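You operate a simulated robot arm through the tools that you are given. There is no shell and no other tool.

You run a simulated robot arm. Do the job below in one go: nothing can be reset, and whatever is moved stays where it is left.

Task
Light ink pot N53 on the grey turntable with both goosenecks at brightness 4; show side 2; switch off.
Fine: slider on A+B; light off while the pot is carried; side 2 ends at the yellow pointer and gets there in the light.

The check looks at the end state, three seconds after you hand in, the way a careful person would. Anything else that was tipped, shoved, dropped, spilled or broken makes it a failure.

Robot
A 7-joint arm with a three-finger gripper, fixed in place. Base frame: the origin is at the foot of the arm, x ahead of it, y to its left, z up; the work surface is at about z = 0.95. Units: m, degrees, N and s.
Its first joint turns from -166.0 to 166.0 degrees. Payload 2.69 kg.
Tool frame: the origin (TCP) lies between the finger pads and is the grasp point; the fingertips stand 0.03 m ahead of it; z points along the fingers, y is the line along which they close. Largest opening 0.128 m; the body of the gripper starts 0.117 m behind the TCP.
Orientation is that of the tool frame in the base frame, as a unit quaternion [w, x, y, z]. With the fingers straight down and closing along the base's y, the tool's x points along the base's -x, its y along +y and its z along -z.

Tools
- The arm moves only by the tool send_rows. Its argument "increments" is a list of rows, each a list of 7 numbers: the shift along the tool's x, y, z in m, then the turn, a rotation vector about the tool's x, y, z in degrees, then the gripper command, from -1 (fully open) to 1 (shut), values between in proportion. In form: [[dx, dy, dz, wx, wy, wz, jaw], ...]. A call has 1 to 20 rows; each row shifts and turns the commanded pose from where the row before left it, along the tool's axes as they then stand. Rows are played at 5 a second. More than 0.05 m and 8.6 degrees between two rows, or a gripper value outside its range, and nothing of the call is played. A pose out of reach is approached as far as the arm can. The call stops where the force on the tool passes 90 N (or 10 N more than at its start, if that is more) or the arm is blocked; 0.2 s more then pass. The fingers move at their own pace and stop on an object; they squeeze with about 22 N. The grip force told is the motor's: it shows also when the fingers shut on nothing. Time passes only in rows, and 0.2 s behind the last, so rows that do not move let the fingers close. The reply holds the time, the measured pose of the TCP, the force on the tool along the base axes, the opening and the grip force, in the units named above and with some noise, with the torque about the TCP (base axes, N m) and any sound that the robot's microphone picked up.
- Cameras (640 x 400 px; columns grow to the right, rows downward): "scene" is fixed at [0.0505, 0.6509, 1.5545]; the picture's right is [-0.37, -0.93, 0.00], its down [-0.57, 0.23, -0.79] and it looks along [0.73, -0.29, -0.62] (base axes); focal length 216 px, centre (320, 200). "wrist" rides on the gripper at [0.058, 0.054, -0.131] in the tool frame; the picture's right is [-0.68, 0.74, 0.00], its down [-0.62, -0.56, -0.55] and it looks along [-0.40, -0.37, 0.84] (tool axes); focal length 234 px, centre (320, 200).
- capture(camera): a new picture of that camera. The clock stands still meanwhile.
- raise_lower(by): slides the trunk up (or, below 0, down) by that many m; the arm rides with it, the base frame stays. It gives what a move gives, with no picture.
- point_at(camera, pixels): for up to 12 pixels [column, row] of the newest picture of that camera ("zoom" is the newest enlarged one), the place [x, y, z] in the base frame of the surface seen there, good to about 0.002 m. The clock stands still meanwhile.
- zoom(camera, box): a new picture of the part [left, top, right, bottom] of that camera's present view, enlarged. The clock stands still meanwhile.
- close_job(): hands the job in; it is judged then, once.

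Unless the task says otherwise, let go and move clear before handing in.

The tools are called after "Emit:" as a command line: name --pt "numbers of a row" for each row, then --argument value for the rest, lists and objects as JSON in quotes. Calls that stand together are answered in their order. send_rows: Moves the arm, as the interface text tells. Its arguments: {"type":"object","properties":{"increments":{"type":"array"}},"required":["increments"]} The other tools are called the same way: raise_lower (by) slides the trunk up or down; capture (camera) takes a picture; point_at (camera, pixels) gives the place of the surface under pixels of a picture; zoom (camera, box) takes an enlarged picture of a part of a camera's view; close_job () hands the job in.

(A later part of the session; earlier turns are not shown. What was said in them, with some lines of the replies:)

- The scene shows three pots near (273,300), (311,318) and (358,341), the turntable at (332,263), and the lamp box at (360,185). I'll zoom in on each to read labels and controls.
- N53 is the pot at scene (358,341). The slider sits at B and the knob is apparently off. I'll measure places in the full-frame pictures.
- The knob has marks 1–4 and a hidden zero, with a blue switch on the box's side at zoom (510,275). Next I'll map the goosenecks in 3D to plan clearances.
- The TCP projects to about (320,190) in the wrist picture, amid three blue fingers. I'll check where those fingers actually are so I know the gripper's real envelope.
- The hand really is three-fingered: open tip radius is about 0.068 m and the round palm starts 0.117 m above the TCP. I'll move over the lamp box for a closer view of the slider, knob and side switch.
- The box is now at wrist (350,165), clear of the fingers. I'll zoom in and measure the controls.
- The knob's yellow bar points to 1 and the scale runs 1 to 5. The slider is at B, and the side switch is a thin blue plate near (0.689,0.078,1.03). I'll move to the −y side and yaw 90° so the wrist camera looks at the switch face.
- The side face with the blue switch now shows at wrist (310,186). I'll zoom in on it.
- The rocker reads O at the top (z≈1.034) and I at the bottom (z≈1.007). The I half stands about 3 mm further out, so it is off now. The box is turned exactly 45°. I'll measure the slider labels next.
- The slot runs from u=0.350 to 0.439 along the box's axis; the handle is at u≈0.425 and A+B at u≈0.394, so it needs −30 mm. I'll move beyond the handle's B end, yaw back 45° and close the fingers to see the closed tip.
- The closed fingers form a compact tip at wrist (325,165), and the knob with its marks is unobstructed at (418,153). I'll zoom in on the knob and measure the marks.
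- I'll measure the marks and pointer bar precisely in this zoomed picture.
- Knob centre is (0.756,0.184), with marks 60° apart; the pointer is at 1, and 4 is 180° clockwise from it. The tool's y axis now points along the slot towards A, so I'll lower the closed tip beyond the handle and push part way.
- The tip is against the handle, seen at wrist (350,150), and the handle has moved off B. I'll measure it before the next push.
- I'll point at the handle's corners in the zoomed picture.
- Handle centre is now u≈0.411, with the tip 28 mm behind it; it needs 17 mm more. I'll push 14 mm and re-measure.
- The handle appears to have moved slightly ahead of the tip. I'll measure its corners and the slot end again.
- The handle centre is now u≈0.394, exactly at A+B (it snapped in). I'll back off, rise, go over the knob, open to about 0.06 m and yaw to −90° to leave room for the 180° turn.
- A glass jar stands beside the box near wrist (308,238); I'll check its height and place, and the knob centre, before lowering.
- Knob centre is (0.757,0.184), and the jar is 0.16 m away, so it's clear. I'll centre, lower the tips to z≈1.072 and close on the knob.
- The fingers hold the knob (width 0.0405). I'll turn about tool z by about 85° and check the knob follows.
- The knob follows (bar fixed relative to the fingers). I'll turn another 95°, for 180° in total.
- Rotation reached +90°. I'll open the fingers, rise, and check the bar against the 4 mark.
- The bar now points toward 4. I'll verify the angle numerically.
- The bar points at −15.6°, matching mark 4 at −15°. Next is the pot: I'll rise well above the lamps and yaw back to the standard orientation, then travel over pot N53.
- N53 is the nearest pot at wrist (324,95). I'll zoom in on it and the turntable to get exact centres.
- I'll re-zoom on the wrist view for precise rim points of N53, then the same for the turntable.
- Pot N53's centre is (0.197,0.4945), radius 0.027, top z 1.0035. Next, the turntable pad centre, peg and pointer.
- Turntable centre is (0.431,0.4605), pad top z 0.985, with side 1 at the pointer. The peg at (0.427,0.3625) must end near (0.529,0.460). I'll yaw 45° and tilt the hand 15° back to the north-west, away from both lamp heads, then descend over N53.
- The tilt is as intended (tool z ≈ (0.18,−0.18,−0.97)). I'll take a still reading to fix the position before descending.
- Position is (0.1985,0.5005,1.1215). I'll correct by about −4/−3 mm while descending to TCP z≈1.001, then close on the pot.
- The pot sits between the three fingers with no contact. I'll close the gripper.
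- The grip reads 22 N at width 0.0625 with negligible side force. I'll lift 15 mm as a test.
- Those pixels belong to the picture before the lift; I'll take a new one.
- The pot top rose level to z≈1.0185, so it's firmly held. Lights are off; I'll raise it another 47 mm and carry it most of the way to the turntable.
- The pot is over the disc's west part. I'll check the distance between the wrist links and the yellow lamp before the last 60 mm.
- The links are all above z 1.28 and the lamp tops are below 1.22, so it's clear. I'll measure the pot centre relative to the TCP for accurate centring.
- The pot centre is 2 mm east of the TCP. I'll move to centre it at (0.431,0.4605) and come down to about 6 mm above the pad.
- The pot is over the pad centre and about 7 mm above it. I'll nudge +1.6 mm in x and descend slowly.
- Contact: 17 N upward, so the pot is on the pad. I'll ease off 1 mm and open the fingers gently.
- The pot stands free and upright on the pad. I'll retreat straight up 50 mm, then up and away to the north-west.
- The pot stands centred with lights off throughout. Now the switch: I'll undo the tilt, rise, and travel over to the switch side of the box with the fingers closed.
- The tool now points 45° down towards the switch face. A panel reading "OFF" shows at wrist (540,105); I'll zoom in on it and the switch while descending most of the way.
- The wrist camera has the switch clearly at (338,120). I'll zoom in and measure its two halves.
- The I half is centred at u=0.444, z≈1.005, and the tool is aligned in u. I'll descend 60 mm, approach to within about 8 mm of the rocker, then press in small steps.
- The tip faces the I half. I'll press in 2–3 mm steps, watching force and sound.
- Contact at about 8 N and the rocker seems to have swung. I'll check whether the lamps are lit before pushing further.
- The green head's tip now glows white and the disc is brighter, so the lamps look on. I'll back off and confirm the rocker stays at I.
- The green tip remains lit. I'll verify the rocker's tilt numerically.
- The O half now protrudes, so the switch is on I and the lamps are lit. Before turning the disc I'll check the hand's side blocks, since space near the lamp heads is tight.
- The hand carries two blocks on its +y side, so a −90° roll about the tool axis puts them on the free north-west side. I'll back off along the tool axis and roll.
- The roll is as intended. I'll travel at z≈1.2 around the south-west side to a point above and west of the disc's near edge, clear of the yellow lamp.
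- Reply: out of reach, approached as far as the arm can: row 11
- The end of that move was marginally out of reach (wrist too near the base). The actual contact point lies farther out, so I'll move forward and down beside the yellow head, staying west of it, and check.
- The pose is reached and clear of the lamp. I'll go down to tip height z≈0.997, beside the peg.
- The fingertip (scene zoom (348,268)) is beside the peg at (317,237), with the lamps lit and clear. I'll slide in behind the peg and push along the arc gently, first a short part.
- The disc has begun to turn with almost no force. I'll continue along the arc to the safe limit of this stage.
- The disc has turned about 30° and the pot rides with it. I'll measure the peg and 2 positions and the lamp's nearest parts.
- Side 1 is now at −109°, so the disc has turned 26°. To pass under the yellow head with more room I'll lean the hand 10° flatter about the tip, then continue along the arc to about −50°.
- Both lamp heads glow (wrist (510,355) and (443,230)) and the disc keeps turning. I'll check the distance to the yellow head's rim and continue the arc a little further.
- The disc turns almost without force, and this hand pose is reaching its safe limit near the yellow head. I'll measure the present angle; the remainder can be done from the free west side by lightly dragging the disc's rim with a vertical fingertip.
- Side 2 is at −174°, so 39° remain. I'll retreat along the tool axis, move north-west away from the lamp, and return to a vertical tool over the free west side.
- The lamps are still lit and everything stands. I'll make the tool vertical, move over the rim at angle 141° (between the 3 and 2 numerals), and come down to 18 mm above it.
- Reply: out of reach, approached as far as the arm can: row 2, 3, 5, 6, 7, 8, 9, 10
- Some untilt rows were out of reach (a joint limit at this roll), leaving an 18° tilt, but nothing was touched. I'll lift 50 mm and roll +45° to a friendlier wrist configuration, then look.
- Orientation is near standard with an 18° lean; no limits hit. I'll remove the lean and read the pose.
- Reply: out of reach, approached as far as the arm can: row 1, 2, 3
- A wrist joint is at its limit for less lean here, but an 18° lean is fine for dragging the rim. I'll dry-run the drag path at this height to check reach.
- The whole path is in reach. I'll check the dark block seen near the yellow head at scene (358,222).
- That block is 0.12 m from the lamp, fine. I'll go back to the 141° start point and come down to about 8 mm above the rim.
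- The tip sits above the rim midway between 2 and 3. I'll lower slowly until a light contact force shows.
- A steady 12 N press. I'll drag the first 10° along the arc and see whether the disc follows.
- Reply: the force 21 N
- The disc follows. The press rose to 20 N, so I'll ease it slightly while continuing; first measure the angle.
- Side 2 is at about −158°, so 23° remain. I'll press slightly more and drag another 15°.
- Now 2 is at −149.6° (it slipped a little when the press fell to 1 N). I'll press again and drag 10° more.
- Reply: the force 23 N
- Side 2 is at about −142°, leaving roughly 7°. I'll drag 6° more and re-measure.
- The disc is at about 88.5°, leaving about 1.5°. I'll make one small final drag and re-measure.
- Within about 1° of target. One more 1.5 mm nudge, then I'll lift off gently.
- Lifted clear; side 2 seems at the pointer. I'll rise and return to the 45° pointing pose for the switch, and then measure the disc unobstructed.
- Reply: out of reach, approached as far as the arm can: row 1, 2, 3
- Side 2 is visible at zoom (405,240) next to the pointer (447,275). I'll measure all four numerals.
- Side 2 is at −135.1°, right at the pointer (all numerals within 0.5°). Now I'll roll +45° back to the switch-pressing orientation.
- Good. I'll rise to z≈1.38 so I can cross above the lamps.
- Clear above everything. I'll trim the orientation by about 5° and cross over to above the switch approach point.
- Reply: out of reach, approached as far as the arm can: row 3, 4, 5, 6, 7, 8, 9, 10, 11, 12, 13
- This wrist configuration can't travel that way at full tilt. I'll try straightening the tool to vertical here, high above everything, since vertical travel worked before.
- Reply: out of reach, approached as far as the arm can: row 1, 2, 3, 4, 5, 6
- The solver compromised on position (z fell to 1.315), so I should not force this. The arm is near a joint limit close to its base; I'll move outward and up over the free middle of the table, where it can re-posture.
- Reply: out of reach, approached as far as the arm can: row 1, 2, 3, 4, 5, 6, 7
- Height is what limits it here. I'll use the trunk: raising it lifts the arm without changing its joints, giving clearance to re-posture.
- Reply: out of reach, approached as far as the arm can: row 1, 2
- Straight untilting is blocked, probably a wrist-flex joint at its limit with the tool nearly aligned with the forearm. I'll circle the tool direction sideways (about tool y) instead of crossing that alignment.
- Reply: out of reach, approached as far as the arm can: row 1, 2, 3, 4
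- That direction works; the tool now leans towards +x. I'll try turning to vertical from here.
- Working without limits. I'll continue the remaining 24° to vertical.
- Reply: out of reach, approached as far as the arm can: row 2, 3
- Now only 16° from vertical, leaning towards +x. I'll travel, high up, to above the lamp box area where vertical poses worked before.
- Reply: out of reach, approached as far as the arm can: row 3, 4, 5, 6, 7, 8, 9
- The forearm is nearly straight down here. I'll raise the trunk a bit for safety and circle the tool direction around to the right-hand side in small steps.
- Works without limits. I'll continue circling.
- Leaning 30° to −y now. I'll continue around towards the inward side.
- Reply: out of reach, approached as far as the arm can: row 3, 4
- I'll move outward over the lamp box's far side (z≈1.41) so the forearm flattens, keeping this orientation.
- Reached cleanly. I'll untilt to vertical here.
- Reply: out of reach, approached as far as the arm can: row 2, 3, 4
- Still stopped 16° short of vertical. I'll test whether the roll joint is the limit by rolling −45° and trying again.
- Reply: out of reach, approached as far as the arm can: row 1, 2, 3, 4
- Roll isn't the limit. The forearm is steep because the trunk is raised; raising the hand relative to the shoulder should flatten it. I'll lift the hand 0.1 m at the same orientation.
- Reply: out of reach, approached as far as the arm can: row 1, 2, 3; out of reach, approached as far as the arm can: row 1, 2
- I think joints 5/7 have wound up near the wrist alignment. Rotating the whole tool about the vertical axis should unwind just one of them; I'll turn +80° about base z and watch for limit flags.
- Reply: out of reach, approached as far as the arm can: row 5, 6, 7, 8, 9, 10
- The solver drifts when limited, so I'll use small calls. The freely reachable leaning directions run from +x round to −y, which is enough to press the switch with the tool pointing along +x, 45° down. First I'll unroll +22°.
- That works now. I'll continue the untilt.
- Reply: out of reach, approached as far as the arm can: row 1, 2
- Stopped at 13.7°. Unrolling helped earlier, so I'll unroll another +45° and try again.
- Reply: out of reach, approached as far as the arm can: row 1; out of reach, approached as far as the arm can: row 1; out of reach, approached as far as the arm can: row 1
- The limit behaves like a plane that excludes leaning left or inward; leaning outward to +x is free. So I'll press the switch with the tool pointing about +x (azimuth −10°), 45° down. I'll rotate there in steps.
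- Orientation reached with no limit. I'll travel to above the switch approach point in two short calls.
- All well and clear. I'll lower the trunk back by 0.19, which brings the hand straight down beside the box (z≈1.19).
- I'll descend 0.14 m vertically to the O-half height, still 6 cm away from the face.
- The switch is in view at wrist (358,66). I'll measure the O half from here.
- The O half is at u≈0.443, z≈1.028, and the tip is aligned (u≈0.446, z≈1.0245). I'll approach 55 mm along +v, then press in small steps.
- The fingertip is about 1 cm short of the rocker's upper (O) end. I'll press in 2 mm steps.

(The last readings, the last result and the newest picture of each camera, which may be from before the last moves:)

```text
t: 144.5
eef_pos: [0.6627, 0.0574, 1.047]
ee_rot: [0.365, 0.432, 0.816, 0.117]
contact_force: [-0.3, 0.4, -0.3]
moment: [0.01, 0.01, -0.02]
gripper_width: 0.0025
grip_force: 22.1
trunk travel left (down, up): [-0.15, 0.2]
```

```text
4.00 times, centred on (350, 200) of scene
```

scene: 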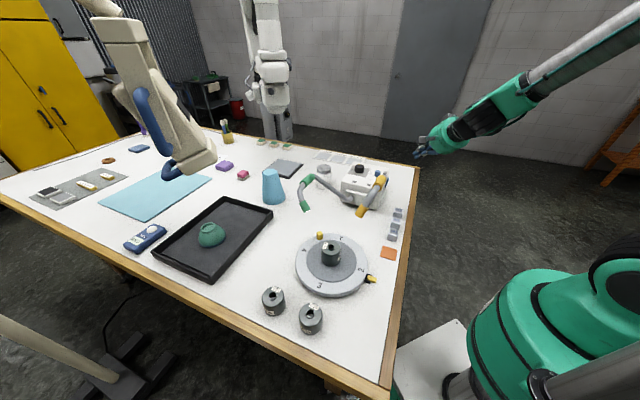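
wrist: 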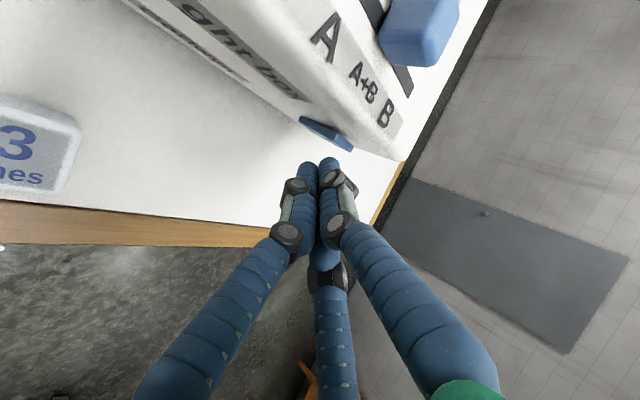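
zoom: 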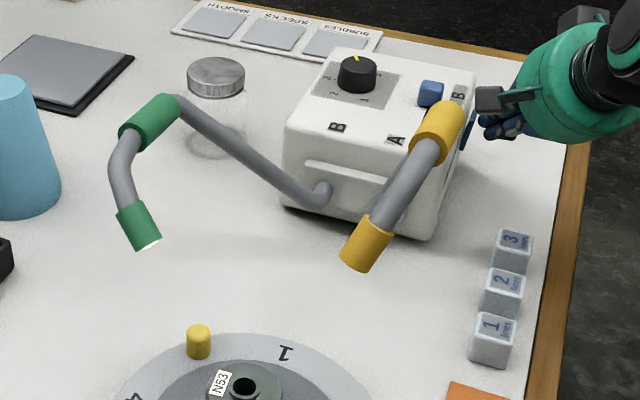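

No contact yet. I'll check the hand block near the yellow lamp elbow (scene zoom (488,100)) before going on.

Emit:
point_at --camera "zoom" --pixels '[[488, 100], [478, 105], [455, 110], [440, 130], [510, 125], [485, 122]]'

Emit:
send_rows --pt "0.0006 0.0017 0.0008 0 0 0 1" --pt "0.0006 0.0017 0.0008 0 0 0 1" --pt "0 0 0 0 0 0 1"

Emit:
zoom --camera "wrist" --box '[250, 80, 430, 210]'

```text
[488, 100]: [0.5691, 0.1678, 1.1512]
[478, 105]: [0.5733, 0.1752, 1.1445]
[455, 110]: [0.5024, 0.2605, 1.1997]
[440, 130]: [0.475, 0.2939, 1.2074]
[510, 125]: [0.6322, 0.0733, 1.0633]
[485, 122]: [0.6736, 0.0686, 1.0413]
```

```text
t: 145.3
eef_pos: [0.6648, 0.0591, 1.0467]
ee_rot: [0.365, 0.432, 0.816, 0.117]
contact_force: [-0.1, -0.6, 0.4]
moment: [0.03, -0.01, -0.02]
gripper_width: 0.0022
grip_force: 21.8
trunk travel left (down, up): [-0.15, 0.2]
```

```text
3.08 times, centred on (340, 145) of wrist
```

zoom: 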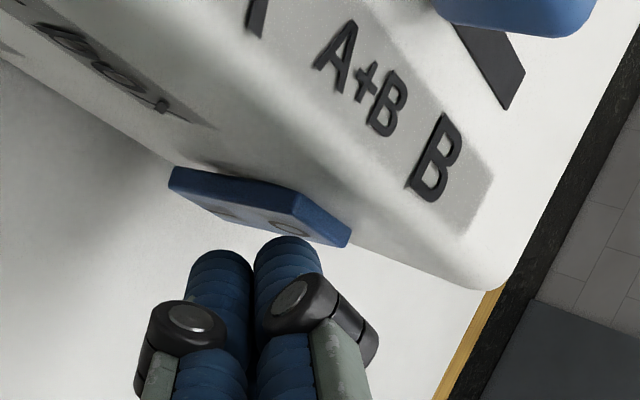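

The rocker's tilt looks changed (its face is now visible, with the I end outward). I'll check whether the lamps are off.

Emit:
zoom --camera "scene" --box '[280, 150, 420, 250]'

Emit:
capture --camera "wrist"

Emit:
point_at --camera "wrist" --pixels '[[316, 150], [334, 153], [335, 147], [310, 147], [322, 143]]'

```text
4.00 times, centred on (350, 200) of scene
```

zoom: 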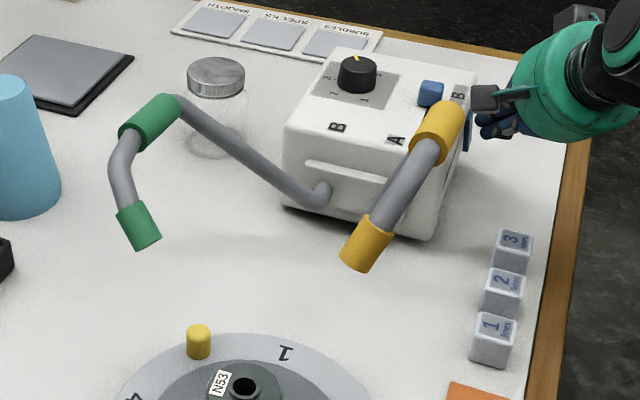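

```text
taken
```

wrist: 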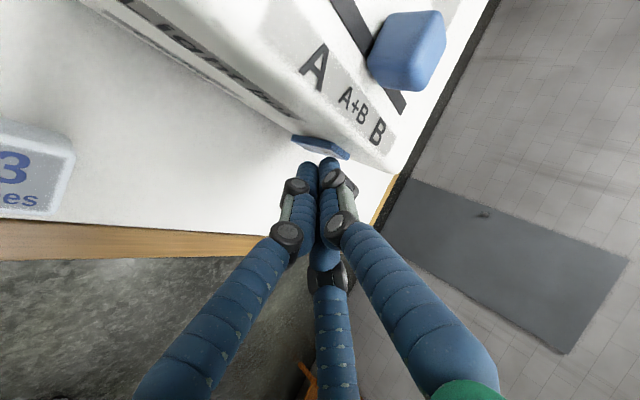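

```text
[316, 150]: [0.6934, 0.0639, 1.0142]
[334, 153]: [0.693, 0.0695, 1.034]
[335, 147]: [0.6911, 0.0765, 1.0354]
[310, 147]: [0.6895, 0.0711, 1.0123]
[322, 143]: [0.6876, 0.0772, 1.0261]
```

The lamps are off: the green tip no longer glows, and the rocker's O end is in (v 0.539) with the I end out (0.5355). I'll back straight off and rise clear.

Emit:
send_rows --pt "-0.0061 -0.0172 -0.0081 0 0 0 1" --pt "-0.0061 -0.0172 -0.0081 0 0 0 1" --pt "-0.0061 -0.0172 -0.0081 0 0 0 1" --pt "-0.0061 -0.0172 -0.0081 0 0 0 1" --pt "-0.0173 0.0178 -0.0248 0 0 0 1" --pt "-0.0173 0.0178 -0.0248 0 0 0 1" --pt "-0.0173 0.0178 -0.0248 0 0 0 1" --pt "-0.0173 0.0178 -0.0248 0 0 0 1" --pt "0 0 0 0 0 0 1"

Emit:
capture --camera "scene"

Emit:
capture --camera "wrist"

Emit:
zoom --camera "scene" --box '[280, 150, 420, 310]'

```text
t: 147.3
eef_pos: [0.6072, -0.0006, 1.1878]
ee_rot: [0.364, 0.433, 0.816, 0.118]
contact_force: [-0.7, -0.5, -0.1]
moment: [0.02, 0.01, -0.01]
gripper_width: 0.0023
grip_force: 22.0
trunk travel left (down, up): [-0.15, 0.2]
```

```text
taken
```

scene: 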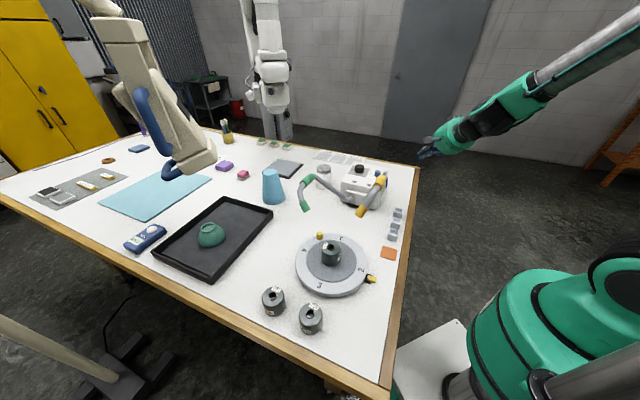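

```text
taken
```

wrist: 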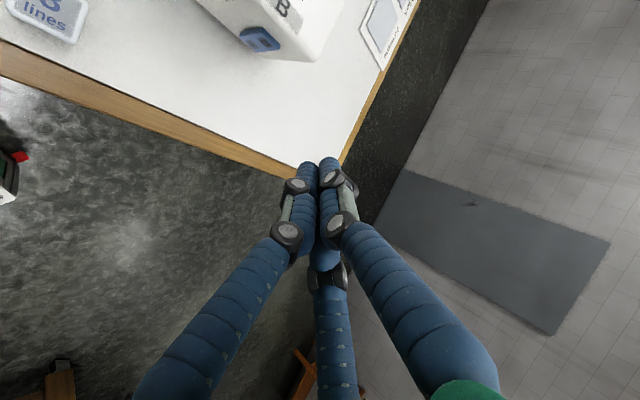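

```text
2.50 times, centred on (350, 230) of scene
```

zoom: 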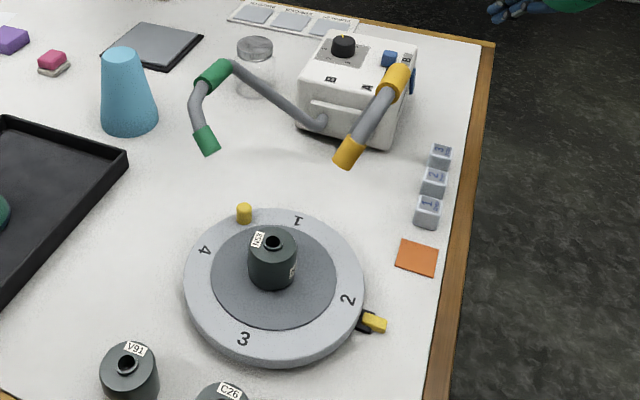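

Lights are off and everything is standing. I'll do a final check of the slider, knob, disc angle and pot centring.

Emit:
zoom --camera "scene" --box '[330, 150, 410, 200]'

Emit:
zoom --camera "scene" --box '[285, 220, 385, 300]'

Emit:
point_at --camera "scene" --pixels '[[361, 270], [320, 286], [303, 250], [341, 238], [372, 279], [319, 234], [360, 167], [377, 173], [331, 246], [322, 247], [339, 247], [331, 240]]'

```text
8.00 times, centred on (370, 175) of scene
```

zoom: 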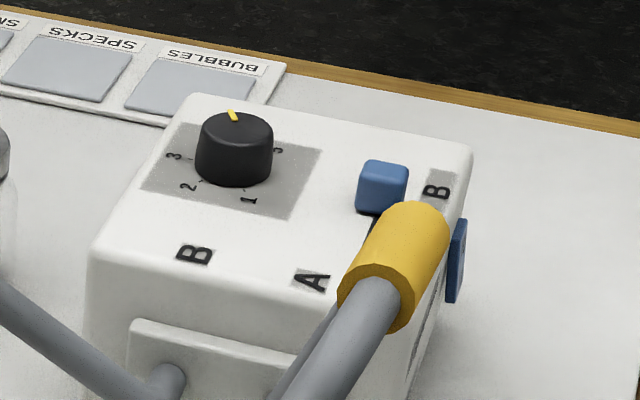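

```text
5.00 times, centred on (335, 260) of scene
```

zoom: 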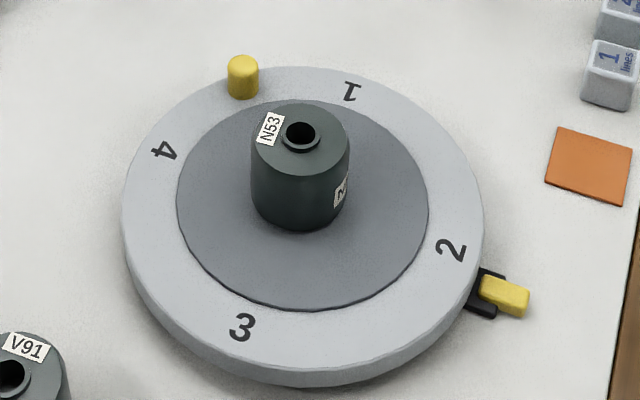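

```text
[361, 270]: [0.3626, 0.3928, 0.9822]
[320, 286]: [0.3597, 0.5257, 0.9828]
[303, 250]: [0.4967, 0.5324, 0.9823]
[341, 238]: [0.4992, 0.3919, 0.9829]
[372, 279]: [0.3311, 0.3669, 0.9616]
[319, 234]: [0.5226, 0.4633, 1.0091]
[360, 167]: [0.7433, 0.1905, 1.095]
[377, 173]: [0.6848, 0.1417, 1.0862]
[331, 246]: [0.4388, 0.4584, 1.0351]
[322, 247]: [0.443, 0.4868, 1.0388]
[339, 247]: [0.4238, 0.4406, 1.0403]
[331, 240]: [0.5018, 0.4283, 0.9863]
```

Final state as measured:
- **Side 2:** at the yellow pointer, with the same numeral-to-pointer offset that side 1 had at the start.
- **Pot N53:** upright and centred on the grey pad.
- **Light box:** slider on A+B, knob on 4, rocker on O, both lamps dark.
- **Everything else:** undisturbed, and the arm is clear.

I'm handing in now.

Emit:
close_job

```text
The job is handed in.
```

The job is handed in. Ink pot N53 stands on the grey turntable, side 2 is at the yellow pointer and the lamps are off.

- **Light box:** the slider is on A+B, the knob is on 4 and the switch is back on O. Both goosenecks were lit during the turn.
- **Pot:** it was carried with the light off and set down upright at the centre of the pad.
- **Turntable:** the pot was turned 90° in the light. Side 2 measured −135.1°, against about −136° for the pointer. I pushed the peg for about the first 50°. The rest I did by dragging the rim with a fingertip, because the hand would have come too close to the yellow lamp.
- **Other objects:** the last pictures show nothing tipped or moved, and the arm is clear of the table items.

The arm hit joint limits on the way back to the switch. At those limits it drifted by up to about 12 cm in the air, but it touched nothing.
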